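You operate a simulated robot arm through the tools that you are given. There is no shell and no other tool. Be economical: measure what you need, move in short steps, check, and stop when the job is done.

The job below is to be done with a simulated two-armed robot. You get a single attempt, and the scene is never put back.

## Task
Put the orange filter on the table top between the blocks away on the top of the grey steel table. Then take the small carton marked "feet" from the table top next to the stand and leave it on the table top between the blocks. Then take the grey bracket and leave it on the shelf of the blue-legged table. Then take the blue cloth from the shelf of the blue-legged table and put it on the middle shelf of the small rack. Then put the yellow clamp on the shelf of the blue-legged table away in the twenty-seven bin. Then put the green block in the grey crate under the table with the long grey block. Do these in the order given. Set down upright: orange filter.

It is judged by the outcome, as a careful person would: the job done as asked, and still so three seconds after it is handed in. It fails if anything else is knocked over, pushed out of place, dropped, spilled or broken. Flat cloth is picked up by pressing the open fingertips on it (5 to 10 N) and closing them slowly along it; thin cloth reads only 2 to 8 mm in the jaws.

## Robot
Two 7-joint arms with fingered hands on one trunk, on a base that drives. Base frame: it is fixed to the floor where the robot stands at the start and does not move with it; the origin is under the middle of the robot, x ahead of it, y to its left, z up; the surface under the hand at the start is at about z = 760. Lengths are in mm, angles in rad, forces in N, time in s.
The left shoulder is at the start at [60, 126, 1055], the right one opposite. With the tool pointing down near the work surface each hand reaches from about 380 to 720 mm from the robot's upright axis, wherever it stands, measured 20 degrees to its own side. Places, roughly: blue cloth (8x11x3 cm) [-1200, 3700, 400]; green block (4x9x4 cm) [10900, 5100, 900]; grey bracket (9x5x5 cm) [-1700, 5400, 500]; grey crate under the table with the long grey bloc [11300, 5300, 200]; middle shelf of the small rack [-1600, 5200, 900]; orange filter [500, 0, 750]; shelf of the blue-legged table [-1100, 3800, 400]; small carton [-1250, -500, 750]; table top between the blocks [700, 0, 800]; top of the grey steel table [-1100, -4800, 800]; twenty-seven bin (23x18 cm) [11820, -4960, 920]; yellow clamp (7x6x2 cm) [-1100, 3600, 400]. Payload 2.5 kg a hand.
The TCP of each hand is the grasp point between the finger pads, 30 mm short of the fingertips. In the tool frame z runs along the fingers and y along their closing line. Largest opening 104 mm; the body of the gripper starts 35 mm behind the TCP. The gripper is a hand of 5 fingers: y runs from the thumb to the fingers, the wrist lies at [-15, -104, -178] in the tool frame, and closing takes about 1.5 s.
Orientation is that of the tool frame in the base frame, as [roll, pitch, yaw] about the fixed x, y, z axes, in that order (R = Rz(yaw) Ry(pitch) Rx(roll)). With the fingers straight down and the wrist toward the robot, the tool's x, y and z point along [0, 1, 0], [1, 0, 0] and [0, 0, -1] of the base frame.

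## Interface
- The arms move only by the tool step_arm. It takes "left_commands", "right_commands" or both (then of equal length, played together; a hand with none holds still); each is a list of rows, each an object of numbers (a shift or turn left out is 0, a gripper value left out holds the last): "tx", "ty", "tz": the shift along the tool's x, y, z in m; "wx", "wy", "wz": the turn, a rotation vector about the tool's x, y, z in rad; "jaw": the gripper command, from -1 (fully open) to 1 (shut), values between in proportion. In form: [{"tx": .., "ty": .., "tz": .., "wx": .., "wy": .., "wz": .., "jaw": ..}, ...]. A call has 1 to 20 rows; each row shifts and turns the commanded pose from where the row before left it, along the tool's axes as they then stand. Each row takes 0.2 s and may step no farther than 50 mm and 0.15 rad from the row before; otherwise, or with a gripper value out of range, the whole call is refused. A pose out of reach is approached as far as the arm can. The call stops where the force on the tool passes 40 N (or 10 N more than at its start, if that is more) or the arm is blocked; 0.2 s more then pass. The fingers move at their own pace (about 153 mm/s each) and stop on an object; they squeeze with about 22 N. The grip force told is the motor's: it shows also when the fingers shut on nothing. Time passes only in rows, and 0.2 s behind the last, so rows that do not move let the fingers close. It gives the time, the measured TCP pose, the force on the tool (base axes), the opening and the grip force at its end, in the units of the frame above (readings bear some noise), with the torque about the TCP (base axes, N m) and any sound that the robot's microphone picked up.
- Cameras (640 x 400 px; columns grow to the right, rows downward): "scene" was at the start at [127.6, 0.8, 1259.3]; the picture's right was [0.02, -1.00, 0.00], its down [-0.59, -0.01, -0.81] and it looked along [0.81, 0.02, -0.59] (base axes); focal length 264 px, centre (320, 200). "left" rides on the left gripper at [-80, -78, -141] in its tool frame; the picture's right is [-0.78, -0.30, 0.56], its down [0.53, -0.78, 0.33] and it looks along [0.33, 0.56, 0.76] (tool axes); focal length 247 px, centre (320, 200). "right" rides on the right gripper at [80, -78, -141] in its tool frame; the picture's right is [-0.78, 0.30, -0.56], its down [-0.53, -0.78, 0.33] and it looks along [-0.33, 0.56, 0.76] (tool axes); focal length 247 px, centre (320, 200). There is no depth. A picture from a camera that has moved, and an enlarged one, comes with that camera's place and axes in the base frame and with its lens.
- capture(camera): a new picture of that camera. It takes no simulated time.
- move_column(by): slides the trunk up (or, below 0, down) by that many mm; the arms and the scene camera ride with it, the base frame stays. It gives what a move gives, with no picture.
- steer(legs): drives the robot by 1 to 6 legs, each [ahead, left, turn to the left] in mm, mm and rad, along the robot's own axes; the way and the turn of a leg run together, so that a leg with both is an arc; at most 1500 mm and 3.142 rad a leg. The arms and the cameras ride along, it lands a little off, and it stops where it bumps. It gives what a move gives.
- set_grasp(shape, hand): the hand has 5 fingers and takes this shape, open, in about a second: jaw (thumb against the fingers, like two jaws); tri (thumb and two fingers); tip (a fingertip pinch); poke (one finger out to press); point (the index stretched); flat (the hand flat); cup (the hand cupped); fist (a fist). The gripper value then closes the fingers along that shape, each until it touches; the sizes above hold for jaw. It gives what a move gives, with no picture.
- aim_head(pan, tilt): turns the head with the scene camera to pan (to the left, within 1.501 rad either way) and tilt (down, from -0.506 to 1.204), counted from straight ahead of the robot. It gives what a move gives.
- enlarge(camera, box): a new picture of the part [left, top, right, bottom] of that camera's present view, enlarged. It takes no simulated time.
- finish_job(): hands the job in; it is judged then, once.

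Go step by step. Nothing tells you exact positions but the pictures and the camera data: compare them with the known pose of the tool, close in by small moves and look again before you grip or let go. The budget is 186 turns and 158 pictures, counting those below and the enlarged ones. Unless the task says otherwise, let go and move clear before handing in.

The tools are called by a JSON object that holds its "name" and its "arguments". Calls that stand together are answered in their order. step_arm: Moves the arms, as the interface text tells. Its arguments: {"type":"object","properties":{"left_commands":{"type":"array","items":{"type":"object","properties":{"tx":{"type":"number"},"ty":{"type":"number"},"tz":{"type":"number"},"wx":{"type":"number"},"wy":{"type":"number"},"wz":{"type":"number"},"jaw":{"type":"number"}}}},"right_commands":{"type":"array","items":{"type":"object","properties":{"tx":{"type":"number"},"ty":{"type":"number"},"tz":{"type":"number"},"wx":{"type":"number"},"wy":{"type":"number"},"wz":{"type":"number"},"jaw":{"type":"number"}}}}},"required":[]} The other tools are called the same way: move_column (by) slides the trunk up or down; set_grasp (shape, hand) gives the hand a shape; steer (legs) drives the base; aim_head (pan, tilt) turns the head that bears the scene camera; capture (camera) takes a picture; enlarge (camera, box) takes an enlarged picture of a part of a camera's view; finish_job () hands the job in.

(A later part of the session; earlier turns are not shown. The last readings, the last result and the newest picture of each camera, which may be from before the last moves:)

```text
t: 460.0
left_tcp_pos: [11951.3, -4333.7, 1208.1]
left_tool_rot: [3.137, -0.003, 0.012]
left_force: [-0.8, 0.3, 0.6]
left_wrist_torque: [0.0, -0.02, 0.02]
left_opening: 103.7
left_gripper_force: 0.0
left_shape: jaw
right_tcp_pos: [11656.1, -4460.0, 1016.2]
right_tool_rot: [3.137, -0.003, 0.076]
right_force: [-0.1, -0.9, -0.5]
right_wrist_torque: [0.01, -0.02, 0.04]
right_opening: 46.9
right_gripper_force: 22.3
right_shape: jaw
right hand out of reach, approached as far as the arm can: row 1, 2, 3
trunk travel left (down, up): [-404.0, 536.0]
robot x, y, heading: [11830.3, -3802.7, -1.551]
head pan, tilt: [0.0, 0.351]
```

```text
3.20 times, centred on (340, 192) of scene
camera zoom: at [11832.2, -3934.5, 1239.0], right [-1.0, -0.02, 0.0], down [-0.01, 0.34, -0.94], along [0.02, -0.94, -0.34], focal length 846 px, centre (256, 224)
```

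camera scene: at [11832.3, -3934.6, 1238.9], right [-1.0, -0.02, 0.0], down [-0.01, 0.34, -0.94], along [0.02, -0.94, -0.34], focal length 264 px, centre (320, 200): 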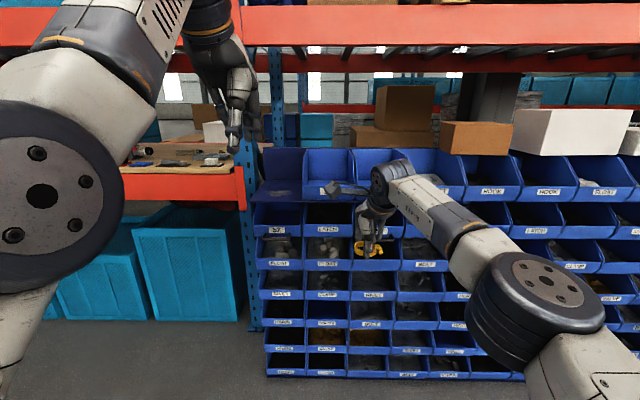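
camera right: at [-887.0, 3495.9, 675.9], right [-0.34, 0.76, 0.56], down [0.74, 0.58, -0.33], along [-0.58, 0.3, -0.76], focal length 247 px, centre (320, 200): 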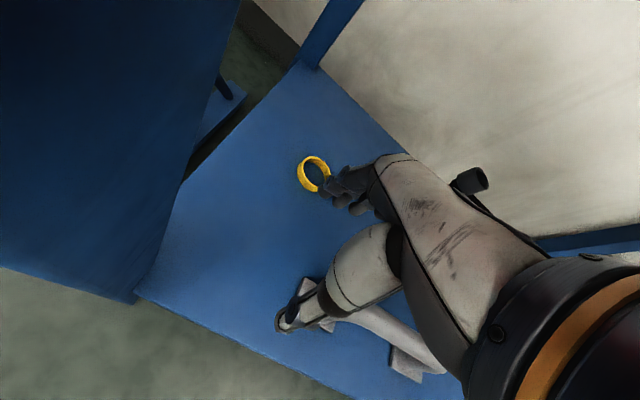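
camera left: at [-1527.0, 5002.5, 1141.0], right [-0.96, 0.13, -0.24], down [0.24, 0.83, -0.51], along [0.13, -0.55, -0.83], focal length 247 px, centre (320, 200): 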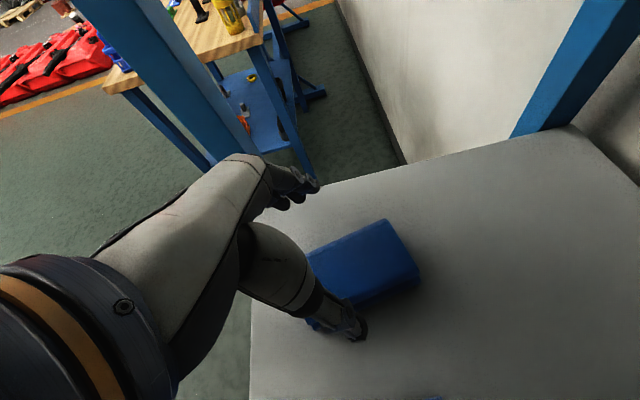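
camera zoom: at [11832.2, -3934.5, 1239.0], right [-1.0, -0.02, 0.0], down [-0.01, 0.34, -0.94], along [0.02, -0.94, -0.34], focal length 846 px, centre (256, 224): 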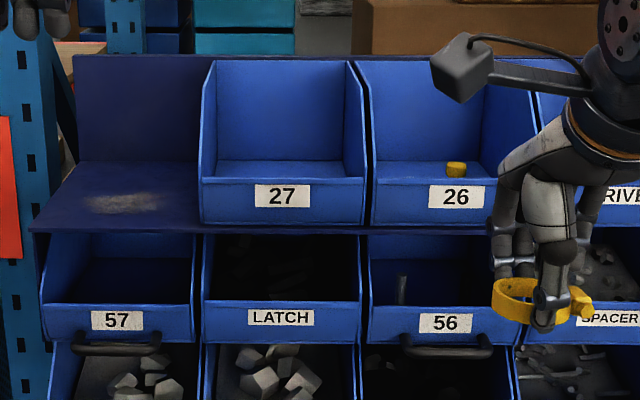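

Bin 27 is found (x 11722–11915, lip top ≈960). I pull the left hand back and bring the right hand back in line first.

{"name": "step_arm", "arguments": {"left_commands": [{"tz": 0.05}, {"tz": 0.05}, {"tz": 0.05}, {"tz": 0.05}, {"tz": 0.05}, {"tz": 0.05}], "right_commands": [{"tx": 0.04}, {"tx": 0.04}, {"tx": 0.04}, {"tx": 0.04}, {"wz": 0.05}, {}]}}

```text
t: 461.4
left_tcp_pos: [11959.1, -4349.4, 911.1]
left_tool_rot: [3.13, -0.004, 0.019]
left_force: [-0.3, 0.0, 0.5]
left_wrist_torque: [0.01, 0.0, -0.01]
left_opening: 103.8
left_gripper_force: 0.0
left_shape: jaw
left hand out of reach, approached as far as the arm can: row 2, 3
right_tcp_pos: [11814.7, -4444.8, 1011.5]
right_tool_rot: [3.142, -0.002, 0.024]
right_force: [-0.8, 0.2, -0.8]
right_wrist_torque: [0.01, 0.01, 0.01]
right_opening: 46.8
right_gripper_force: 21.7
right_shape: jaw
right hand out of reach, approached as far as the arm can: row 4
trunk travel left (down, up): [-404.0, 536.0]
robot x, y, heading: [11830.4, -3799.8, -1.549]
head pan, tilt: [0.0, 0.351]
```

{"name": "step_arm", "arguments": {"left_commands": [{"ty": -0.05}, {"ty": -0.05}, {"ty": -0.05}, {}]}}

{"name": "move_column", "arguments": {"by": 35}}

{"name": "steer", "arguments": {"legs": [[350, 0, 0]]}}

{"name": "capture", "arguments": {"camera": "scene"}}

{"name": "capture", "arguments": {"camera": "right"}}

```text
t: 462.3
left_tcp_pos: [12002.4, -4253.1, 861.1]
left_tool_rot: [3.094, -0.11, 0.103]
left_force: [0.0, 0.6, 0.6]
left_wrist_torque: [0.0, 0.0, -0.02]
left_opening: 104.2
left_gripper_force: 0.1
left_shape: jaw
left hand out of reach, approached as far as the arm can: row 1, 2, 3
right_tcp_pos: [11815.5, -4444.0, 1010.8]
right_tool_rot: [-3.141, -0.003, 0.026]
right_force: [0.1, -0.1, 0.2]
right_wrist_torque: [0.01, -0.01, 0.03]
right_opening: 46.8
right_gripper_force: 21.7
right_shape: jaw
trunk travel left (down, up): [-404.0, 536.0]
robot x, y, heading: [11829.0, -3799.8, -1.553]
head pan, tilt: [0.0, 0.351]
stopped in row 4 (left hand): the arm was blocked; the commanded pose is now the measured one
```

```text
t: 463.1
left_tcp_pos: [12003.4, -4253.6, 894.9]
left_tool_rot: [3.096, -0.111, 0.102]
left_force: [-0.5, 0.2, 0.3]
left_wrist_torque: [0.0, -0.03, 0.01]
left_opening: 104.2
left_gripper_force: 0.1
left_shape: jaw
right_tcp_pos: [11815.0, -4445.2, 1046.0]
right_tool_rot: [3.139, -0.002, 0.025]
right_force: [-1.0, 0.0, -0.3]
right_wrist_torque: [-0.01, -0.03, 0.0]
right_opening: 46.9
right_gripper_force: 22.1
right_shape: jaw
trunk travel left (down, up): [-439.0, 501.0]
robot x, y, heading: [11829.0, -3798.2, -1.554]
head pan, tilt: [0.0, 0.351]
```

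```text
t: 465.4
left_tcp_pos: [12010.1, -4612.0, 894.5]
left_tool_rot: [3.097, -0.112, 0.105]
left_force: [0.0, -0.8, -0.4]
left_wrist_torque: [0.03, -0.01, 0.01]
left_opening: 104.0
left_gripper_force: 0.0
left_shape: jaw
right_tcp_pos: [11823.3, -4803.0, 1046.6]
right_tool_rot: [3.139, -0.002, 0.026]
right_force: [0.0, 0.1, -0.7]
right_wrist_torque: [0.03, 0.02, 0.0]
right_opening: 47.0
right_gripper_force: 21.7
right_shape: jaw
trunk travel left (down, up): [-439.0, 501.0]
robot x, y, heading: [11835.1, -4157.0, -1.556]
head pan, tilt: [0.0, 0.351]
```

```text
31 pictures are left
camera scene: at [11838.9, -4293.8, 1273.9], right [-1.0, -0.02, 0.0], down [-0.01, 0.34, -0.94], along [0.02, -0.94, -0.34], focal length 264 px, centre (320, 200)
```

scene: 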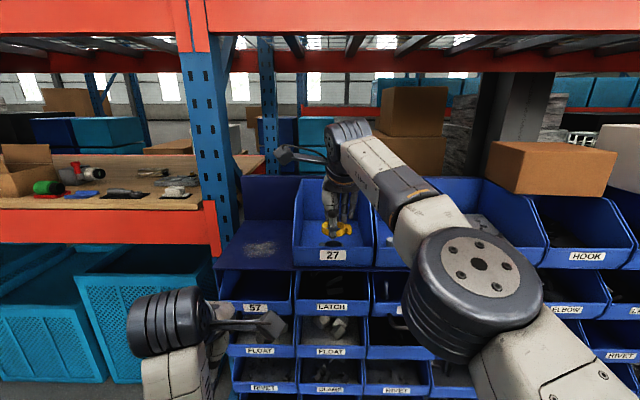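

```text
30 pictures are left
camera right: at [11899.2, -4723.9, 1185.6], right [-0.77, -0.32, 0.56], down [-0.55, 0.76, -0.33], along [-0.32, -0.57, -0.76], focal length 247 px, centre (320, 200)
```

right: 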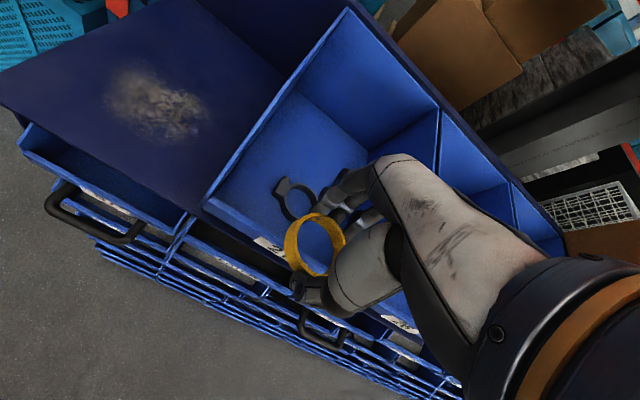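

Bin 27 spans y −4813…−5063. I lift the left hand clear, then drive the last 135 mm.

{"name": "step_arm", "arguments": {"left_commands": [{"tz": -0.04, "tx": -0.025}, {"tz": -0.04, "tx": -0.025}, {"tz": -0.04}, {}]}}

{"name": "steer", "arguments": {"legs": [[135, 5, 0]]}}

{"name": "capture", "arguments": {"camera": "right"}}

```text
t: 466.4
left_tcp_pos: [11971.3, -4663.8, 968.6]
left_tool_rot: [3.086, -0.139, 0.133]
left_force: [-0.3, 1.5, -0.3]
left_wrist_torque: [-0.02, 0.0, -0.01]
left_opening: 104.1
left_gripper_force: 0.1
left_shape: jaw
left hand out of reach, approached as far as the arm can: row 1, 2, 3
right_tcp_pos: [11822.2, -4802.5, 1047.1]
right_tool_rot: [3.14, -0.002, 0.026]
right_force: [-0.2, -0.3, 0.6]
right_wrist_torque: [0.01, -0.01, -0.01]
right_opening: 46.9
right_gripper_force: 21.9
right_shape: jaw
trunk travel left (down, up): [-439.0, 501.0]
robot x, y, heading: [11834.6, -4160.8, -1.553]
head pan, tilt: [0.0, 0.351]
```

```text
t: 467.7
left_tcp_pos: [11979.4, -4800.6, 968.8]
left_tool_rot: [3.086, -0.132, 0.134]
left_force: [-0.6, -0.2, -0.6]
left_wrist_torque: [0.03, -0.01, 0.0]
left_opening: 104.2
left_gripper_force: 0.0
left_shape: jaw
right_tcp_pos: [11828.8, -4938.5, 1047.6]
right_tool_rot: [3.139, 0.0, 0.024]
right_force: [-0.4, -0.2, 0.2]
right_wrist_torque: [-0.04, 0.0, 0.01]
right_opening: 46.9
right_gripper_force: 21.8
right_shape: jaw
trunk travel left (down, up): [-439.0, 501.0]
robot x, y, heading: [11842.4, -4293.0, -1.556]
head pan, tilt: [0.0, 0.351]
```

```text
29 pictures are left
camera right: at [11905.8, -4860.2, 1185.6], right [-0.77, -0.31, 0.56], down [-0.55, 0.76, -0.33], along [-0.32, -0.56, -0.76], focal length 247 px, centre (320, 200)
```

right: 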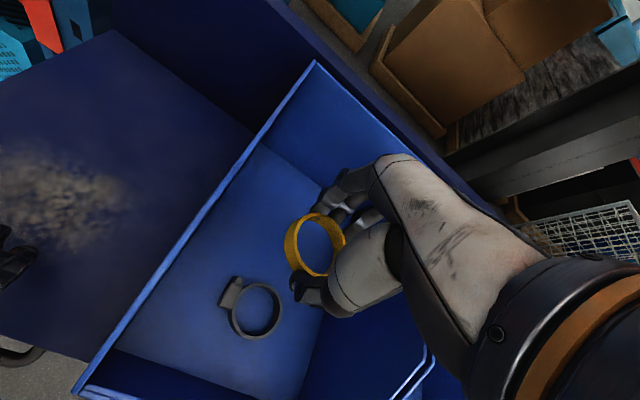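

There's already a grey clamp in the bin nearer the front; I go a bit deeper to set the yellow one behind it, then lower.

{"name": "steer", "arguments": {"legs": [[28, 0, 0]]}}

{"name": "step_arm", "arguments": {"right_commands": [{"tz": 0.025}, {"tz": 0.025}, {"tz": 0.02}, {}]}}

{"name": "capture", "arguments": {"camera": "right"}}

```text
t: 468.5
left_tcp_pos: [11981.1, -4829.3, 969.6]
left_tool_rot: [3.085, -0.134, 0.139]
left_force: [0.1, 0.2, -0.7]
left_wrist_torque: [0.0, -0.02, 0.05]
left_opening: 104.2
left_gripper_force: 0.0
left_shape: jaw
right_tcp_pos: [11829.2, -4966.5, 1046.6]
right_tool_rot: [3.141, -0.003, 0.023]
right_force: [0.5, 1.0, -0.2]
right_wrist_torque: [0.03, 0.01, 0.0]
right_opening: 47.0
right_gripper_force: 21.8
right_shape: jaw
trunk travel left (down, up): [-439.0, 501.0]
robot x, y, heading: [11843.8, -4319.2, -1.554]
head pan, tilt: [0.0, 0.351]
```

```text
t: 469.5
left_tcp_pos: [11980.5, -4829.1, 969.1]
left_tool_rot: [3.084, -0.135, 0.139]
left_force: [-0.9, -0.7, 0.4]
left_wrist_torque: [-0.01, -0.01, 0.04]
left_opening: 104.2
left_gripper_force: 0.1
left_shape: jaw
right_tcp_pos: [11833.2, -4977.1, 1005.6]
right_tool_rot: [3.141, -0.002, 0.024]
right_force: [1.6, -0.9, -0.5]
right_wrist_torque: [0.01, 0.02, 0.0]
right_opening: 46.7
right_gripper_force: 22.5
right_shape: jaw
right hand out of reach, approached as far as the arm can: row 1, 2, 3
trunk travel left (down, up): [-439.0, 501.0]
robot x, y, heading: [11846.2, -4322.6, -1.556]
head pan, tilt: [0.0, 0.351]
```

```text
28 pictures are left
camera right: at [11910.2, -4898.9, 1145.3], right [-0.77, -0.32, 0.56], down [-0.55, 0.76, -0.33], along [-0.32, -0.56, -0.76], focal length 247 px, centre (320, 200)
```

right: 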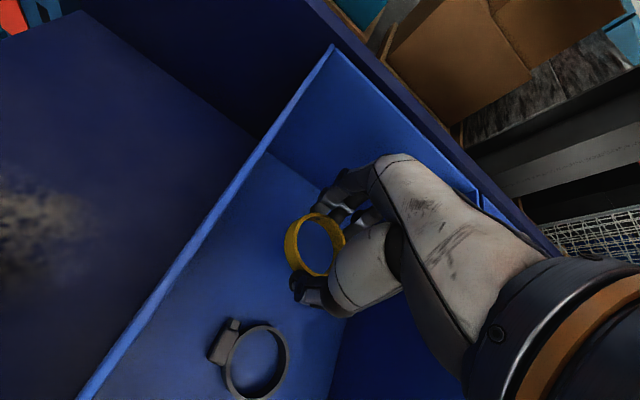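

{"name": "step_arm", "arguments": {"right_commands": [{"tz": 0.015}, {"tz": 0.015}, {}]}}

```text
t: 470.3
left_tcp_pos: [11981.6, -4827.9, 969.1]
left_tool_rot: [3.086, -0.135, 0.14]
left_force: [-1.0, -0.6, 0.4]
left_wrist_torque: [-0.01, -0.01, 0.0]
left_opening: 104.1
left_gripper_force: 0.1
left_shape: jaw
right_tcp_pos: [11832.9, -4984.9, 978.0]
right_tool_rot: [3.14, -0.001, 0.023]
right_force: [0.1, 0.5, 0.1]
right_wrist_torque: [0.0, -0.01, -0.02]
right_opening: 47.0
right_gripper_force: 21.6
right_shape: jaw
right hand out of reach, approached as far as the arm can: row 1
trunk travel left (down, up): [-439.0, 501.0]
robot x, y, heading: [11846.1, -4323.8, -1.556]
head pan, tilt: [0.0, 0.351]
```

{"name": "step_arm", "arguments": {"right_commands": [{"ty": -0.014}, {"tz": 0.005}, {"tz": 0.005}, {}]}}

{"name": "step_arm", "arguments": {"right_commands": [{"tz": 0.004}, {"tz": 0.003}, {}]}}

```text
t: 471.3
left_tcp_pos: [11981.8, -4830.0, 968.8]
left_tool_rot: [3.084, -0.136, 0.14]
left_force: [-0.7, 0.0, 1.2]
left_wrist_torque: [-0.01, 0.01, 0.01]
left_opening: 104.0
left_gripper_force: 0.1
left_shape: jaw
right_tcp_pos: [11834.8, -4986.5, 968.2]
right_tool_rot: [3.141, -0.002, 0.025]
right_force: [0.4, 0.4, -0.7]
right_wrist_torque: [0.01, 0.01, 0.0]
right_opening: 46.6
right_gripper_force: 21.9
right_shape: jaw
right hand out of reach, approached as far as the arm can: row 1
trunk travel left (down, up): [-439.0, 501.0]
robot x, y, heading: [11845.4, -4323.2, -1.551]
head pan, tilt: [0.0, 0.351]
```

```text
t: 472.1
left_tcp_pos: [11982.1, -4828.4, 967.4]
left_tool_rot: [3.086, -0.136, 0.14]
left_force: [-0.6, -0.3, -0.6]
left_wrist_torque: [0.0, -0.05, 0.02]
left_opening: 104.0
left_gripper_force: 0.0
left_shape: jaw
right_tcp_pos: [11835.5, -4987.1, 961.8]
right_tool_rot: [3.141, -0.001, 0.026]
right_force: [0.0, -0.2, 0.2]
right_wrist_torque: [0.02, 0.0, -0.01]
right_opening: 46.8
right_gripper_force: 22.0
right_shape: jaw
right hand out of reach, approached as far as the arm can: row 2
trunk travel left (down, up): [-439.0, 501.0]
robot x, y, heading: [11846.7, -4323.0, -1.556]
head pan, tilt: [0.0, 0.351]
```

{"name": "step_arm", "arguments": {"right_commands": [{"tz": 0.005, "ty": -0.005}, {"tz": 0.005}, {}]}}

{"name": "step_arm", "arguments": {"right_commands": [{"tz": 0.004}, {"tz": 0.003}, {}]}}

{"name": "capture", "arguments": {"camera": "right"}}

```text
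t: 472.9
left_tcp_pos: [11981.9, -4828.4, 968.3]
left_tool_rot: [3.086, -0.137, 0.139]
left_force: [0.5, 0.2, -0.3]
left_wrist_torque: [0.0, 0.0, 0.02]
left_opening: 103.8
left_gripper_force: 0.0
left_shape: jaw
right_tcp_pos: [11836.9, -4988.8, 951.4]
right_tool_rot: [-3.139, -0.002, 0.023]
right_force: [0.1, -0.3, 0.1]
right_wrist_torque: [0.02, 0.03, 0.0]
right_opening: 47.0
right_gripper_force: 22.1
right_shape: jaw
right hand out of reach, approached as far as the arm can: row 1
trunk travel left (down, up): [-439.0, 501.0]
robot x, y, heading: [11843.8, -4322.2, -1.553]
head pan, tilt: [0.0, 0.351]
```

```text
t: 473.7
left_tcp_pos: [11981.0, -4827.7, 970.0]
left_tool_rot: [3.085, -0.137, 0.141]
left_force: [-0.5, -0.5, -0.6]
left_wrist_torque: [0.0, -0.02, 0.04]
left_opening: 103.8
left_gripper_force: 0.1
left_shape: jaw
right_tcp_pos: [11837.3, -4989.2, 947.6]
right_tool_rot: [3.136, -0.002, 0.024]
right_force: [-0.7, -0.3, 8.7]
right_wrist_torque: [0.11, -0.02, -0.01]
right_opening: 46.7
right_gripper_force: 22.2
right_shape: jaw
trunk travel left (down, up): [-439.0, 501.0]
robot x, y, heading: [11843.5, -4327.7, -1.553]
head pan, tilt: [0.0, 0.351]
```

```text
27 pictures are left
camera right: at [11914.2, -4910.2, 1086.5], right [-0.77, -0.31, 0.56], down [-0.55, 0.76, -0.34], along [-0.32, -0.57, -0.76], focal length 247 px, centre (320, 200)
```

right: 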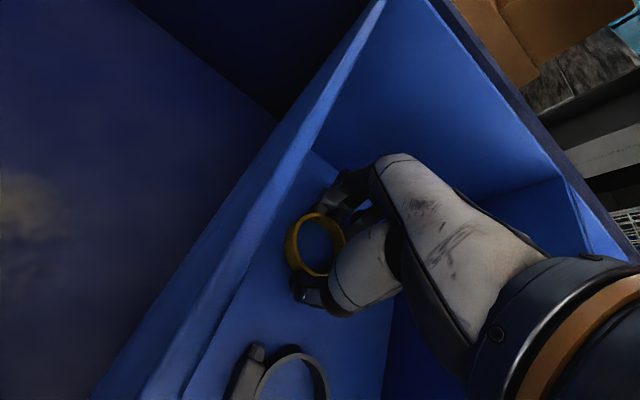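

Floor contact. I release and lift out.

{"name": "step_arm", "arguments": {"right_commands": [{"jaw": -0.05}, {"jaw": -0.2}, {"jaw": -0.3}, {}, {}]}}

{"name": "step_arm", "arguments": {"right_commands": [{"tz": -0.01}, {"tz": -0.02}, {"tz": -0.03}, {"tz": -0.03}, {"tz": -0.03}, {}]}}

{"name": "capture", "arguments": {"camera": "right"}}

```text
t: 474.9
left_tcp_pos: [11980.8, -4828.9, 970.2]
left_tool_rot: [3.084, -0.135, 0.142]
left_force: [0.8, -0.4, 0.4]
left_wrist_torque: [0.01, 0.03, -0.03]
left_opening: 104.0
left_gripper_force: 0.0
left_shape: jaw
right_tcp_pos: [11837.6, -4990.5, 947.1]
right_tool_rot: [3.138, -0.001, 0.024]
right_force: [-1.2, -4.6, 14.7]
right_wrist_torque: [0.28, -0.04, -0.01]
right_opening: 61.6
right_gripper_force: 0.1
right_shape: jaw
trunk travel left (down, up): [-439.0, 501.0]
robot x, y, heading: [11841.2, -4319.1, -1.552]
head pan, tilt: [0.0, 0.351]
```

```text
t: 476.3
left_tcp_pos: [11980.9, -4828.9, 968.0]
left_tool_rot: [3.085, -0.136, 0.139]
left_force: [-0.1, -0.1, -0.7]
left_wrist_torque: [0.0, 0.0, -0.02]
left_opening: 103.8
left_gripper_force: 0.0
left_shape: jaw
right_tcp_pos: [11831.9, -4961.7, 1056.5]
right_tool_rot: [3.139, -0.004, 0.023]
right_force: [-0.3, 0.1, 0.0]
right_wrist_torque: [-0.02, -0.04, 0.0]
right_opening: 67.3
right_gripper_force: 0.0
right_shape: jaw
right hand out of reach, approached as far as the arm can: row 3, 4, 5
trunk travel left (down, up): [-439.0, 501.0]
robot x, y, heading: [11846.9, -4323.6, -1.553]
head pan, tilt: [0.0, 0.351]
```

```text
26 pictures are left
camera right: at [11909.1, -4882.0, 1196.5], right [-0.77, -0.31, 0.56], down [-0.55, 0.76, -0.33], along [-0.32, -0.57, -0.76], focal length 247 px, centre (320, 200)
```

right: 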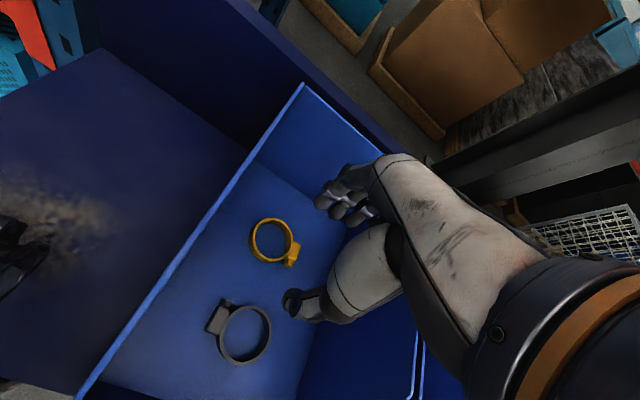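

The yellow clamp lies in bin 27. I back out and retrace my path.

{"name": "steer", "arguments": {"legs": [[-520, 0, -0.018], [0, -950, 0], [0, -900, 0]]}}

```text
t: 488.3
left_tcp_pos: [10119.3, -4306.5, 969.3]
left_tool_rot: [3.084, -0.136, 0.138]
left_force: [0.3, -0.2, -0.5]
left_wrist_torque: [-0.03, 0.01, 0.02]
left_opening: 104.1
left_gripper_force: 0.0
left_shape: jaw
right_tcp_pos: [9969.1, -4438.9, 1055.6]
right_tool_rot: [3.141, 0.0, 0.024]
right_force: [-0.6, 0.2, 0.2]
right_wrist_torque: [-0.02, 0.01, 0.01]
right_opening: 67.5
right_gripper_force: 0.0
right_shape: jaw
trunk travel left (down, up): [-439.0, 501.0]
robot x, y, heading: [9981.7, -3802.5, -1.552]
head pan, tilt: [0.0, 0.351]
```

{"name": "steer", "arguments": {"legs": [[0, 0, -0.018], [-1465, 0, 0], [-1465, 0, 0]]}}

```text
t: 502.9
left_tcp_pos: [10134.5, -1354.6, 969.7]
left_tool_rot: [3.085, -0.135, 0.095]
left_force: [0.0, -0.4, 0.4]
left_wrist_torque: [0.0, 0.01, 0.02]
left_opening: 103.8
left_gripper_force: 0.1
left_shape: jaw
right_tcp_pos: [9979.9, -1481.1, 1056.7]
right_tool_rot: [3.139, -0.001, -0.019]
right_force: [-0.3, 0.5, 0.1]
right_wrist_torque: [-0.01, 0.01, 0.0]
right_opening: 67.4
right_gripper_force: 0.0
right_shape: jaw
trunk travel left (down, up): [-439.0, 501.0]
robot x, y, heading: [10018.7, -842.7, -1.597]
head pan, tilt: [0.0, 0.351]
```

{"name": "steer", "arguments": {"legs": [[0, 0, 0.026], [0, 1150, 0]]}}

```text
t: 509.2
left_tcp_pos: [11308.4, -1351.5, 968.4]
left_tool_rot: [3.085, -0.137, 0.124]
left_force: [0.5, 0.5, 0.3]
left_wrist_torque: [0.0, -0.02, 0.0]
left_opening: 103.9
left_gripper_force: 0.0
left_shape: jaw
right_tcp_pos: [11153.8, -1482.5, 1057.0]
right_tool_rot: [3.139, -0.002, 0.008]
right_force: [0.3, 0.0, -0.5]
right_wrist_torque: [0.0, -0.01, -0.03]
right_opening: 67.4
right_gripper_force: 0.1
right_shape: jaw
trunk travel left (down, up): [-439.0, 501.0]
robot x, y, heading: [11178.5, -847.4, -1.573]
head pan, tilt: [0.0, 0.351]
```

{"name": "steer", "arguments": {"legs": [[-1480, 0, 0.003], [-1480, 0, 0], [-1000, 0, 0], [0, 0, 1.571], [0, 0, 1.571]]}}

{"name": "aim_head", "arguments": {"pan": 0.0, "tilt": 0.3}}

{"name": "capture", "arguments": {"camera": "scene"}}

```text
t: 536.1
left_tcp_pos: [11089.4, 3650.3, 968.7]
left_tool_rot: [3.085, -0.137, -2.99]
left_force: [-0.6, -0.7, -0.5]
left_wrist_torque: [0.04, 0.04, -0.01]
left_opening: 104.0
left_gripper_force: 0.0
left_shape: jaw
right_tcp_pos: [11237.8, 3782.9, 1055.9]
right_tool_rot: [3.141, -0.003, -3.108]
right_force: [1.0, 0.2, 0.2]
right_wrist_torque: [0.01, 0.02, 0.01]
right_opening: 67.5
right_gripper_force: 0.0
right_shape: jaw
trunk travel left (down, up): [-439.0, 501.0]
robot x, y, heading: [11231.9, 3145.1, 1.596]
head pan, tilt: [0.0, 0.351]
```

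```text
t: 536.7
left_tcp_pos: [11088.6, 3648.8, 969.3]
left_tool_rot: [3.085, -0.139, -2.99]
left_force: [0.1, -0.1, 0.6]
left_wrist_torque: [0.01, 0.0, -0.02]
left_opening: 104.2
left_gripper_force: 0.0
left_shape: jaw
right_tcp_pos: [11238.2, 3783.7, 1056.8]
right_tool_rot: [3.139, -0.002, -3.105]
right_force: [-0.5, -0.2, -0.6]
right_wrist_torque: [-0.01, 0.01, -0.01]
right_opening: 67.9
right_gripper_force: 0.1
right_shape: jaw
trunk travel left (down, up): [-439.0, 501.0]
robot x, y, heading: [11233.2, 3143.7, 1.596]
head pan, tilt: [0.0, 0.3]
```

```text
25 pictures are left
camera scene: at [11228.8, 3277.1, 1278.6], right [1.0, 0.03, 0.0], down [0.01, -0.3, -0.96], along [-0.03, 0.95, -0.3], focal length 264 px, centre (320, 200)
```

scene: 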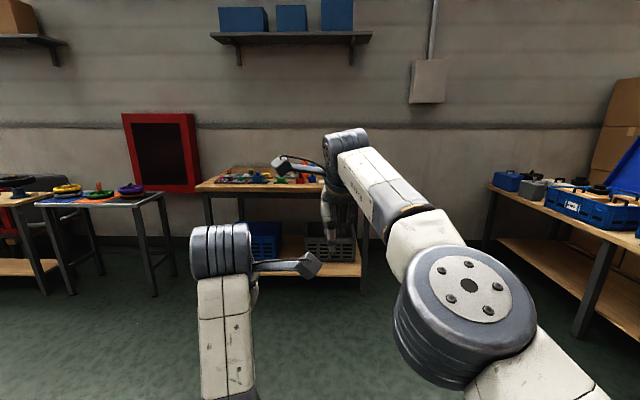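

I see the table with tools on top and crates beneath. I drive closer and view the table top.

{"name": "steer", "arguments": {"legs": [[900, 330, -0.025]]}}

{"name": "aim_head", "arguments": {"pan": 0.0, "tilt": 0.45}}

{"name": "capture", "arguments": {"camera": "scene"}}

```text
t: 541.7
left_tcp_pos: [10755.4, 4548.1, 969.5]
left_tool_rot: [3.085, -0.138, -3.01]
left_force: [0.4, -1.1, 0.2]
left_wrist_torque: [-0.01, -0.01, 0.04]
left_opening: 103.9
left_gripper_force: 0.0
left_shape: jaw
right_tcp_pos: [10906.3, 4681.8, 1057.3]
right_tool_rot: [3.14, -0.003, -3.125]
right_force: [-0.2, 0.0, -0.2]
right_wrist_torque: [-0.02, -0.02, -0.01]
right_opening: 67.2
right_gripper_force: 0.0
right_shape: jaw
trunk travel left (down, up): [-439.0, 501.0]
robot x, y, heading: [10891.7, 4042.7, 1.579]
head pan, tilt: [0.0, 0.3]
```

```text
t: 542.4
left_tcp_pos: [10755.2, 4548.9, 969.4]
left_tool_rot: [3.085, -0.138, -3.009]
left_force: [0.5, -0.5, -0.4]
left_wrist_torque: [0.03, 0.01, -0.03]
left_opening: 103.8
left_gripper_force: 0.0
left_shape: jaw
right_tcp_pos: [10904.7, 4680.5, 1055.4]
right_tool_rot: [3.139, 0.0, -3.124]
right_force: [-0.9, -0.1, 0.1]
right_wrist_torque: [-0.02, -0.03, 0.07]
right_opening: 67.6
right_gripper_force: 0.0
right_shape: jaw
trunk travel left (down, up): [-439.0, 501.0]
robot x, y, heading: [10891.4, 4042.2, 1.577]
head pan, tilt: [0.0, 0.45]
```

```text
24 pictures are left
camera scene: at [10888.0, 4173.1, 1264.8], right [1.0, 0.01, 0.0], down [0.0, -0.43, -0.9], along [-0.01, 0.9, -0.43], focal length 264 px, centre (320, 200)
```

scene: 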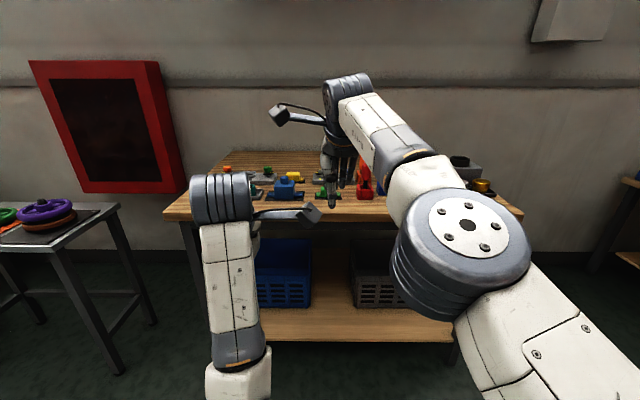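

{"name": "step_arm", "arguments": {"right_commands": [{"tx": -0.05}, {"tx": -0.05}, {"tx": -0.05}, {"tx": -0.05}], "left_commands": [{"tx": 0.04}, {"tx": 0.04}, {"tx": 0.04}, {"tx": 0.04}]}}

{"name": "enlarge", "arguments": {"camera": "scene", "box": [160, 130, 400, 280]}}

```text
t: 543.4
left_tcp_pos: [10597.8, 4528.4, 988.7]
left_tool_rot: [3.083, -0.138, -3.01]
left_force: [0.5, 0.0, -0.3]
left_wrist_torque: [0.02, 0.02, 0.03]
left_opening: 104.0
left_gripper_force: 0.1
left_shape: jaw
right_tcp_pos: [11095.9, 4695.6, 1063.2]
right_tool_rot: [3.139, -0.001, -3.127]
right_force: [0.4, 0.4, 0.0]
right_wrist_torque: [0.03, 0.01, 0.0]
right_opening: 67.7
right_gripper_force: 0.0
right_shape: jaw
right hand out of reach, approached as far as the arm can: row 1, 2, 4
trunk travel left (down, up): [-439.0, 501.0]
robot x, y, heading: [10887.1, 4039.6, 1.581]
head pan, tilt: [0.0, 0.45]
```

```text
2.67 times, centred on (280, 205) of scene
camera zoom: at [10888.5, 4173.0, 1264.7], right [1.0, 0.01, 0.0], down [0.0, -0.44, -0.9], along [-0.01, 0.9, -0.44], focal length 705 px, centre (427, 187)
```

zoom: 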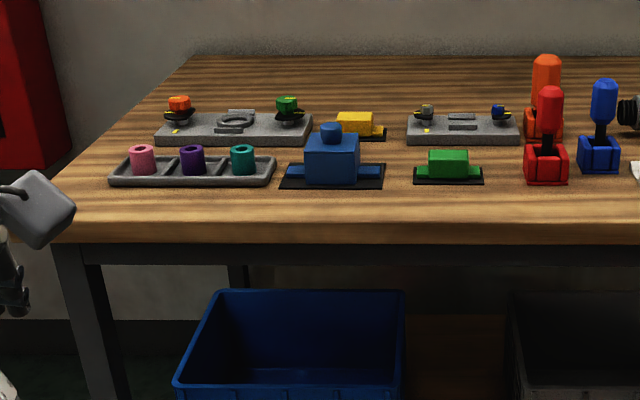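

The green block sits right of the blue one on a black pad, ≈(10907, 5100). I position for the right hand and look again.

{"name": "step_arm", "arguments": {"right_commands": [{"tx": 0.04, "tz": -0.02}, {"tx": 0.04, "tz": -0.02}, {"tx": 0.02}]}}

{"name": "steer", "arguments": {"legs": [[405, 95, -0.008]]}}

{"name": "capture", "arguments": {"camera": "right"}}

{"name": "aim_head", "arguments": {"pan": -0.1, "tilt": 0.6}}

{"name": "capture", "arguments": {"camera": "scene"}}

```text
t: 544.2
left_tcp_pos: [10597.4, 4529.7, 989.1]
left_tool_rot: [3.083, -0.139, -3.01]
left_force: [0.3, 0.1, -0.8]
left_wrist_torque: [0.0, -0.01, 0.0]
left_opening: 104.1
left_gripper_force: 0.0
left_shape: jaw
right_tcp_pos: [10995.0, 4683.5, 1096.1]
right_tool_rot: [3.14, 0.0, -3.126]
right_force: [-0.4, 0.1, -0.6]
right_wrist_torque: [-0.02, -0.08, 0.02]
right_opening: 67.5
right_gripper_force: 0.2
right_shape: jaw
right hand out of reach, approached as far as the arm can: row 2
trunk travel left (down, up): [-439.0, 501.0]
robot x, y, heading: [10887.1, 4040.0, 1.572]
head pan, tilt: [0.0, 0.45]
```

```text
t: 546.8
left_tcp_pos: [10499.7, 4932.9, 989.0]
left_tool_rot: [3.084, -0.136, -3.013]
left_force: [0.8, -0.1, -0.3]
left_wrist_torque: [0.02, 0.0, 0.01]
left_opening: 103.7
left_gripper_force: 0.1
left_shape: jaw
right_tcp_pos: [10898.9, 5085.1, 1096.3]
right_tool_rot: [3.14, -0.002, -3.131]
right_force: [0.4, 0.0, 0.7]
right_wrist_torque: [0.02, -0.01, -0.03]
right_opening: 67.7
right_gripper_force: 0.1
right_shape: jaw
trunk travel left (down, up): [-439.0, 501.0]
robot x, y, heading: [10787.2, 4444.3, 1.574]
head pan, tilt: [0.0, 0.45]
```

```text
22 pictures are left
camera right: at [10818.8, 5006.4, 1235.0], right [0.77, 0.3, 0.56], down [0.54, -0.77, -0.34], along [0.33, 0.56, -0.76], focal length 247 px, centre (320, 200)
```

right: 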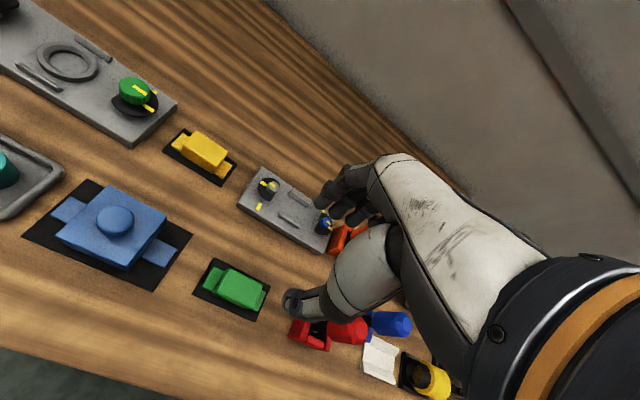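

```text
t: 547.5
left_tcp_pos: [10499.2, 4932.7, 987.9]
left_tool_rot: [3.084, -0.138, -3.016]
left_force: [-0.8, 0.0, 0.5]
left_wrist_torque: [0.0, -0.01, 0.01]
left_opening: 104.0
left_gripper_force: 0.1
left_shape: jaw
right_tcp_pos: [10899.1, 5084.1, 1095.2]
right_tool_rot: [3.141, -0.001, -3.13]
right_force: [0.3, 0.0, 0.9]
right_wrist_torque: [-0.03, 0.02, -0.02]
right_opening: 67.6
right_gripper_force: 0.0
right_shape: jaw
trunk travel left (down, up): [-439.0, 501.0]
robot x, y, heading: [10788.8, 4441.7, 1.572]
head pan, tilt: [-0.099, 0.6]
```

```text
21 pictures are left
camera scene: at [10797.6, 4571.6, 1251.2], right [1.0, -0.1, 0.0], down [-0.06, -0.56, -0.83], along [0.08, 0.82, -0.56], focal length 264 px, centre (320, 200)
```

scene: 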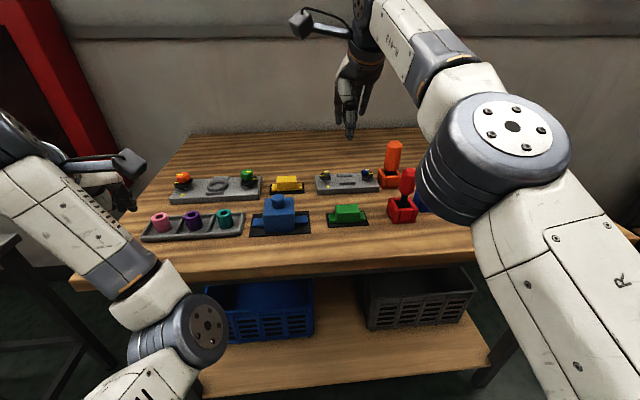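

Green block located at ≈(10912, 5070), aligned with x, centre z≈868. I move above and descend partway.

{"name": "step_arm", "arguments": {"right_commands": [{"tx": -0.013, "ty": -0.014, "jaw": -0.45}, {"tz": 0.045}, {"tz": 0.045}, {"tz": 0.045}, {"tz": 0.025}, {}]}}

{"name": "enlarge", "arguments": {"camera": "right", "box": [180, 150, 420, 360]}}

```text
t: 548.9
left_tcp_pos: [10500.6, 4933.5, 988.0]
left_tool_rot: [3.082, -0.138, -3.015]
left_force: [0.4, 0.1, -0.3]
left_wrist_torque: [0.01, 0.03, 0.0]
left_opening: 104.1
left_gripper_force: 0.0
left_shape: jaw
right_tcp_pos: [10893.0, 5129.2, 952.4]
right_tool_rot: [3.141, -0.001, -3.131]
right_force: [0.3, 0.1, 0.0]
right_wrist_torque: [0.0, -0.01, 0.01]
right_opening: 75.0
right_gripper_force: 0.2
right_shape: jaw
right hand out of reach, approached as far as the arm can: row 1, 2, 3, 4, 5
trunk travel left (down, up): [-439.0, 501.0]
robot x, y, heading: [10791.1, 4443.5, 1.57]
head pan, tilt: [-0.099, 0.6]
```

```text
1.90 times, centred on (300, 255) of right
camera zoom: at [10813.9, 5050.0, 1092.5], right [0.77, 0.3, 0.56], down [0.54, -0.77, -0.33], along [0.33, 0.56, -0.76], focal length 470 px, centre (358, 95)
```

zoom: 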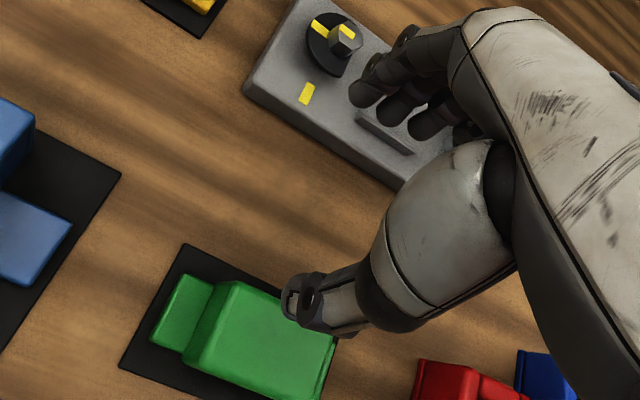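

The hand overshot forward; I pull it back over the block.

{"name": "step_arm", "arguments": {"right_commands": [{"ty": -0.03}, {"ty": -0.03, "tx": -0.01}, {"ty": -0.01, "tx": -0.01}, {}]}}

```text
t: 549.9
left_tcp_pos: [10500.6, 4932.9, 989.4]
left_tool_rot: [3.084, -0.138, -3.015]
left_force: [0.1, 0.2, 0.4]
left_wrist_torque: [-0.01, 0.01, 0.02]
left_opening: 104.0
left_gripper_force: 0.1
left_shape: jaw
right_tcp_pos: [10914.9, 5056.8, 954.2]
right_tool_rot: [-3.14, -0.003, -3.132]
right_force: [0.7, 0.1, 0.6]
right_wrist_torque: [0.01, 0.03, 0.03]
right_opening: 75.4
right_gripper_force: 0.1
right_shape: jaw
trunk travel left (down, up): [-439.0, 501.0]
robot x, y, heading: [10790.3, 4443.6, 1.573]
head pan, tilt: [-0.099, 0.6]
```

{"name": "step_arm", "arguments": {"right_commands": [{"ty": 0.013}, {"tz": 0.03}, {"tz": 0.02}, {}]}}

{"name": "enlarge", "arguments": {"camera": "right", "box": [180, 150, 420, 360]}}

```text
t: 550.9
left_tcp_pos: [10500.0, 4934.3, 987.7]
left_tool_rot: [3.083, -0.138, -3.016]
left_force: [0.4, 0.2, -0.6]
left_wrist_torque: [0.04, 0.03, -0.02]
left_opening: 104.3
left_gripper_force: 0.0
left_shape: jaw
right_tcp_pos: [10913.8, 5069.5, 904.8]
right_tool_rot: [3.141, 0.0, -3.13]
right_force: [-0.7, 0.3, 0.1]
right_wrist_torque: [0.0, 0.01, 0.0]
right_opening: 75.4
right_gripper_force: 0.0
right_shape: jaw
trunk travel left (down, up): [-439.0, 501.0]
robot x, y, heading: [10791.4, 4441.7, 1.569]
head pan, tilt: [-0.099, 0.6]
```

```text
1.90 times, centred on (300, 255) of right
camera zoom: at [10835.0, 4990.3, 1044.4], right [0.77, 0.3, 0.56], down [0.54, -0.77, -0.34], along [0.33, 0.56, -0.76], focal length 470 px, centre (358, 95)
```

zoom: 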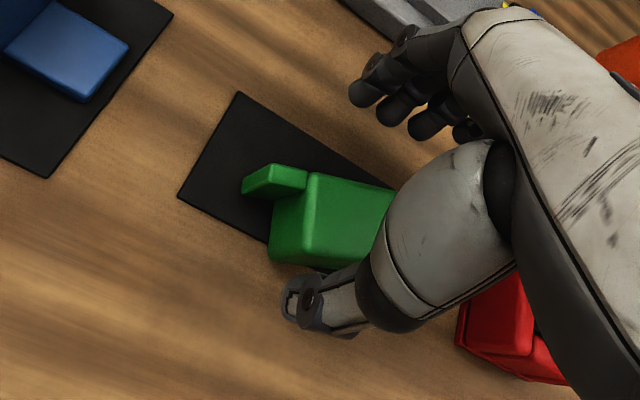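

The block is between thumb and fingers. I descend and grip.

{"name": "step_arm", "arguments": {"right_commands": [{"tz": 0.01}, {"tz": 0.008}, {}]}}

{"name": "step_arm", "arguments": {"right_commands": [{"jaw": -0.1}, {"jaw": 0.1}, {"jaw": 0.4}, {"jaw": 1}, {}, {}, {}]}}

{"name": "step_arm", "arguments": {"right_commands": [{"tz": -0.01}, {"tz": -0.02}, {"tz": -0.04}, {"tz": -0.04}, {"tz": -0.04}, {}]}}

{"name": "capture", "arguments": {"camera": "right"}}

```text
t: 551.7
left_tcp_pos: [10500.0, 4931.6, 988.9]
left_tool_rot: [3.084, -0.138, -3.015]
left_force: [0.1, -0.7, -0.6]
left_wrist_torque: [0.0, 0.02, 0.01]
left_opening: 104.2
left_gripper_force: 0.1
left_shape: jaw
right_tcp_pos: [10913.9, 5071.5, 885.9]
right_tool_rot: [3.14, 0.0, -3.132]
right_force: [0.7, -0.8, 0.3]
right_wrist_torque: [0.01, -0.01, 0.0]
right_opening: 75.5
right_gripper_force: 0.0
right_shape: jaw
trunk travel left (down, up): [-439.0, 501.0]
robot x, y, heading: [10791.9, 4441.8, 1.57]
head pan, tilt: [-0.099, 0.6]
```

```text
t: 553.3
left_tcp_pos: [10500.8, 4932.9, 988.9]
left_tool_rot: [3.084, -0.138, -3.014]
left_force: [0.4, -0.3, -1.0]
left_wrist_torque: [-0.01, -0.02, -0.01]
left_opening: 104.2
left_gripper_force: 0.0
left_shape: jaw
right_tcp_pos: [10913.6, 5069.8, 886.2]
right_tool_rot: [-3.141, -0.001, -3.131]
right_force: [-0.4, -0.1, 0.6]
right_wrist_torque: [0.01, -0.02, 0.02]
right_opening: 27.1
right_gripper_force: 21.4
right_shape: jaw
trunk travel left (down, up): [-439.0, 501.0]
robot x, y, heading: [10787.9, 4444.8, 1.573]
head pan, tilt: [-0.099, 0.6]
```

```text
t: 554.7
left_tcp_pos: [10501.3, 4932.5, 988.7]
left_tool_rot: [3.084, -0.136, -3.014]
left_force: [-1.1, 0.0, 1.1]
left_wrist_torque: [0.04, -0.02, -0.01]
left_opening: 104.2
left_gripper_force: 0.2
left_shape: jaw
right_tcp_pos: [10914.0, 5070.2, 1037.8]
right_tool_rot: [3.141, 0.0, -3.131]
right_force: [-0.8, 0.8, -2.2]
right_wrist_torque: [0.01, -0.02, -0.01]
right_opening: 27.1
right_gripper_force: 21.7
right_shape: jaw
trunk travel left (down, up): [-439.0, 501.0]
robot x, y, heading: [10790.4, 4445.4, 1.57]
head pan, tilt: [-0.099, 0.6]
```

```text
18 pictures are left
camera right: at [10834.2, 4991.6, 1177.4], right [0.77, 0.3, 0.56], down [0.54, -0.77, -0.33], along [0.33, 0.56, -0.76], focal length 247 px, centre (320, 200)
```

right: 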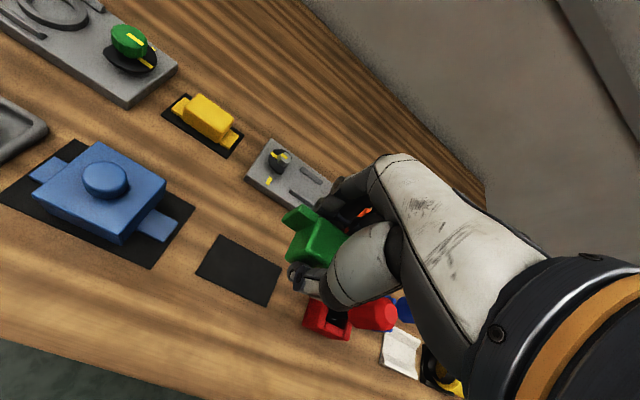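

The green block is held. I back away from the table, lower the trunk, and shift right in line with the grey crate (≈x 11300, rim z≈394).

{"name": "steer", "arguments": {"legs": [[-520, 0, 0], [0, -385, 0]]}}

{"name": "move_column", "arguments": {"by": -400}}

{"name": "move_column", "arguments": {"by": -38}}

{"name": "step_arm", "arguments": {"right_commands": [{"tz": 0.04}, {"tz": 0.04}, {"tz": 0.03}, {}], "left_commands": [{"tz": 0.03}, {"tz": 0.03}, {}, {}]}}

{"name": "aim_head", "arguments": {"pan": -0.2, "tilt": 0.35}}

{"name": "capture", "arguments": {"camera": "scene"}}

```text
t: 559.7
left_tcp_pos: [10894.2, 4430.9, 987.2]
left_tool_rot: [3.084, -0.137, -3.019]
left_force: [-0.7, 0.1, -0.5]
left_wrist_torque: [0.03, 0.02, 0.03]
left_opening: 103.9
left_gripper_force: 0.1
left_shape: jaw
right_tcp_pos: [11308.1, 4566.9, 1037.8]
right_tool_rot: [3.14, -0.003, -3.134]
right_force: [0.2, 0.0, -2.3]
right_wrist_torque: [-0.01, 0.03, 0.02]
right_opening: 27.1
right_gripper_force: 22.5
right_shape: jaw
trunk travel left (down, up): [-439.0, 501.0]
robot x, y, heading: [11182.6, 3939.4, 1.567]
head pan, tilt: [-0.099, 0.6]
```

```text
t: 563.5
left_tcp_pos: [10893.7, 4430.0, 587.7]
left_tool_rot: [3.083, -0.137, -3.02]
left_force: [-0.5, -0.4, -0.8]
left_wrist_torque: [0.02, 0.01, -0.05]
left_opening: 104.0
left_gripper_force: 0.0
left_shape: jaw
right_tcp_pos: [11309.6, 4566.1, 637.7]
right_tool_rot: [3.14, -0.003, -3.135]
right_force: [0.3, 0.2, -1.1]
right_wrist_torque: [0.01, 0.02, 0.0]
right_opening: 27.1
right_gripper_force: 22.2
right_shape: jaw
trunk travel left (down, up): [-39.0, 901.0]
robot x, y, heading: [11184.1, 3942.3, 1.563]
head pan, tilt: [-0.099, 0.6]
```

```text
t: 564.4
left_tcp_pos: [10896.0, 4430.3, 549.4]
left_tool_rot: [3.084, -0.138, -3.018]
left_force: [-0.3, 0.1, 0.6]
left_wrist_torque: [-0.03, 0.02, -0.02]
left_opening: 104.2
left_gripper_force: 0.0
left_shape: jaw
right_tcp_pos: [11309.0, 4566.2, 600.2]
right_tool_rot: [3.139, -0.003, -3.135]
right_force: [0.8, 0.2, -1.6]
right_wrist_torque: [0.0, 0.07, -0.01]
right_opening: 27.4
right_gripper_force: 21.8
right_shape: jaw
trunk travel left (down, up): [-1.0, 939.0]
robot x, y, heading: [11183.5, 3941.5, 1.574]
head pan, tilt: [-0.099, 0.6]
```

```text
t: 565.4
left_tcp_pos: [10885.9, 4432.8, 491.4]
left_tool_rot: [3.083, -0.138, -3.02]
left_force: [-0.2, 0.1, 0.0]
left_wrist_torque: [0.02, -0.01, -0.03]
left_opening: 103.9
left_gripper_force: 0.2
left_shape: jaw
right_tcp_pos: [11307.9, 4565.2, 489.9]
right_tool_rot: [3.138, -0.001, -3.134]
right_force: [-0.3, -0.4, -1.8]
right_wrist_torque: [-0.01, 0.07, 0.02]
right_opening: 27.2
right_gripper_force: 22.3
right_shape: jaw
trunk travel left (down, up): [-1.0, 939.0]
robot x, y, heading: [11179.9, 3937.1, 1.568]
head pan, tilt: [-0.099, 0.6]
```

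```text
t: 566.1
left_tcp_pos: [10885.3, 4431.7, 489.9]
left_tool_rot: [3.084, -0.138, -3.019]
left_force: [0.3, -0.7, 0.5]
left_wrist_torque: [-0.03, 0.03, 0.01]
left_opening: 104.2
left_gripper_force: 0.0
left_shape: jaw
right_tcp_pos: [11306.9, 4565.3, 490.5]
right_tool_rot: [3.14, -0.001, -3.135]
right_force: [-1.4, -0.6, -1.8]
right_wrist_torque: [0.04, 0.0, -0.01]
right_opening: 27.4
right_gripper_force: 22.0
right_shape: jaw
trunk travel left (down, up): [-1.0, 939.0]
robot x, y, heading: [11177.5, 3938.0, 1.57]
head pan, tilt: [-0.201, 0.351]
```

```text
17 pictures are left
camera scene: at [11200.6, 4070.5, 835.9], right [0.98, -0.2, 0.0], down [-0.07, -0.34, -0.94], along [0.19, 0.92, -0.34], focal length 264 px, centre (320, 200)
```

scene: 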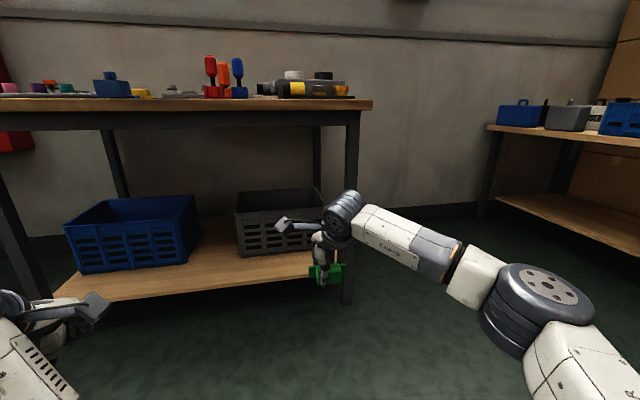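

The right table leg is at x≈11513; to keep my elbow clear I stretch the arm more and aim at the crate's left half (x≈11190).

{"name": "step_arm", "arguments": {"right_commands": [{"ty": 0.03, "tx": 0.012}, {"ty": 0.03, "tx": 0.012}, {}]}}

{"name": "steer", "arguments": {"legs": [[300, 95, 0]]}}

{"name": "capture", "arguments": {"camera": "scene"}}

```text
t: 566.9
left_tcp_pos: [10885.7, 4432.3, 490.8]
left_tool_rot: [3.082, -0.136, -3.018]
left_force: [0.1, 0.7, 0.1]
left_wrist_torque: [-0.02, 0.03, 0.0]
left_opening: 104.2
left_gripper_force: 0.1
left_shape: jaw
right_tcp_pos: [11281.6, 4625.0, 491.6]
right_tool_rot: [3.139, -0.004, -3.133]
right_force: [-0.2, 0.5, -2.0]
right_wrist_torque: [0.01, 0.03, 0.03]
right_opening: 27.1
right_gripper_force: 21.9
right_shape: jaw
trunk travel left (down, up): [-1.0, 939.0]
robot x, y, heading: [11182.4, 3942.6, 1.573]
head pan, tilt: [-0.201, 0.351]
```

```text
t: 569.0
left_tcp_pos: [10794.3, 4734.5, 491.7]
left_tool_rot: [3.082, -0.138, -3.021]
left_force: [-0.5, -0.2, 0.3]
left_wrist_torque: [0.02, 0.0, -0.03]
left_opening: 104.0
left_gripper_force: 0.1
left_shape: jaw
right_tcp_pos: [11190.0, 4925.0, 491.3]
right_tool_rot: [3.138, -0.002, -3.137]
right_force: [0.2, 0.1, -2.3]
right_wrist_torque: [0.03, 0.04, -0.04]
right_opening: 26.9
right_gripper_force: 22.3
right_shape: jaw
trunk travel left (down, up): [-1.0, 939.0]
robot x, y, heading: [11087.4, 4237.3, 1.568]
head pan, tilt: [-0.201, 0.351]
```

```text
16 pictures are left
camera scene: at [11106.3, 4370.9, 835.9], right [0.98, -0.2, 0.0], down [-0.07, -0.34, -0.94], along [0.19, 0.92, -0.34], focal length 264 px, centre (320, 200)
```

scene: 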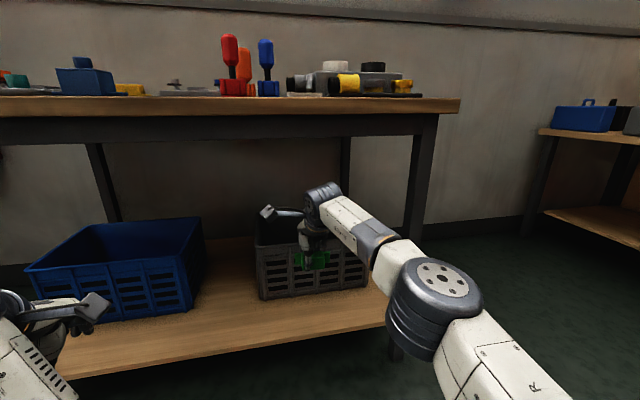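

Clearances look fine. I drive in 270 mm more and check.

{"name": "steer", "arguments": {"legs": [[270, 0, 0]]}}

{"name": "capture", "arguments": {"camera": "scene"}}

{"name": "capture", "arguments": {"camera": "right"}}

```text
t: 570.9
left_tcp_pos: [10794.6, 4999.0, 491.5]
left_tool_rot: [3.083, -0.139, -3.026]
left_force: [0.0, -0.2, -0.4]
left_wrist_torque: [0.04, -0.02, 0.0]
left_opening: 104.3
left_gripper_force: 0.0
left_shape: jaw
right_tcp_pos: [11191.6, 5190.1, 492.3]
right_tool_rot: [3.14, -0.002, -3.139]
right_force: [0.3, -1.1, -1.9]
right_wrist_torque: [0.0, 0.03, 0.02]
right_opening: 26.9
right_gripper_force: 21.9
right_shape: jaw
trunk travel left (down, up): [-1.0, 939.0]
robot x, y, heading: [11091.4, 4506.1, 1.559]
head pan, tilt: [-0.201, 0.351]
```

```text
15 pictures are left
camera scene: at [11108.0, 4635.0, 835.9], right [0.98, -0.21, 0.0], down [-0.07, -0.34, -0.94], along [0.19, 0.92, -0.34], focal length 264 px, centre (320, 200)
```

scene: 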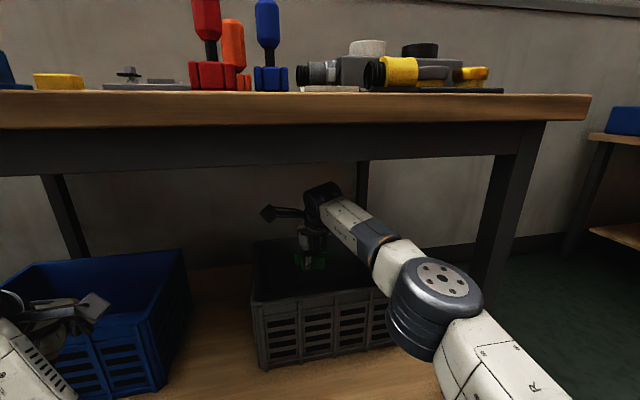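

```text
14 pictures are left
camera right: at [11112.4, 5110.5, 630.7], right [0.78, 0.3, 0.56], down [0.54, -0.77, -0.34], along [0.33, 0.56, -0.76], focal length 247 px, centre (320, 200)
```

right: 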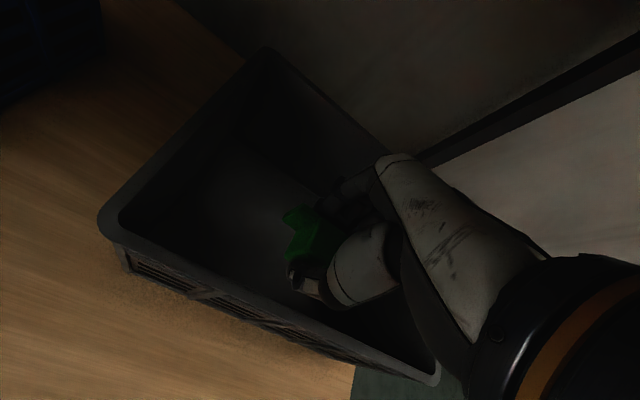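

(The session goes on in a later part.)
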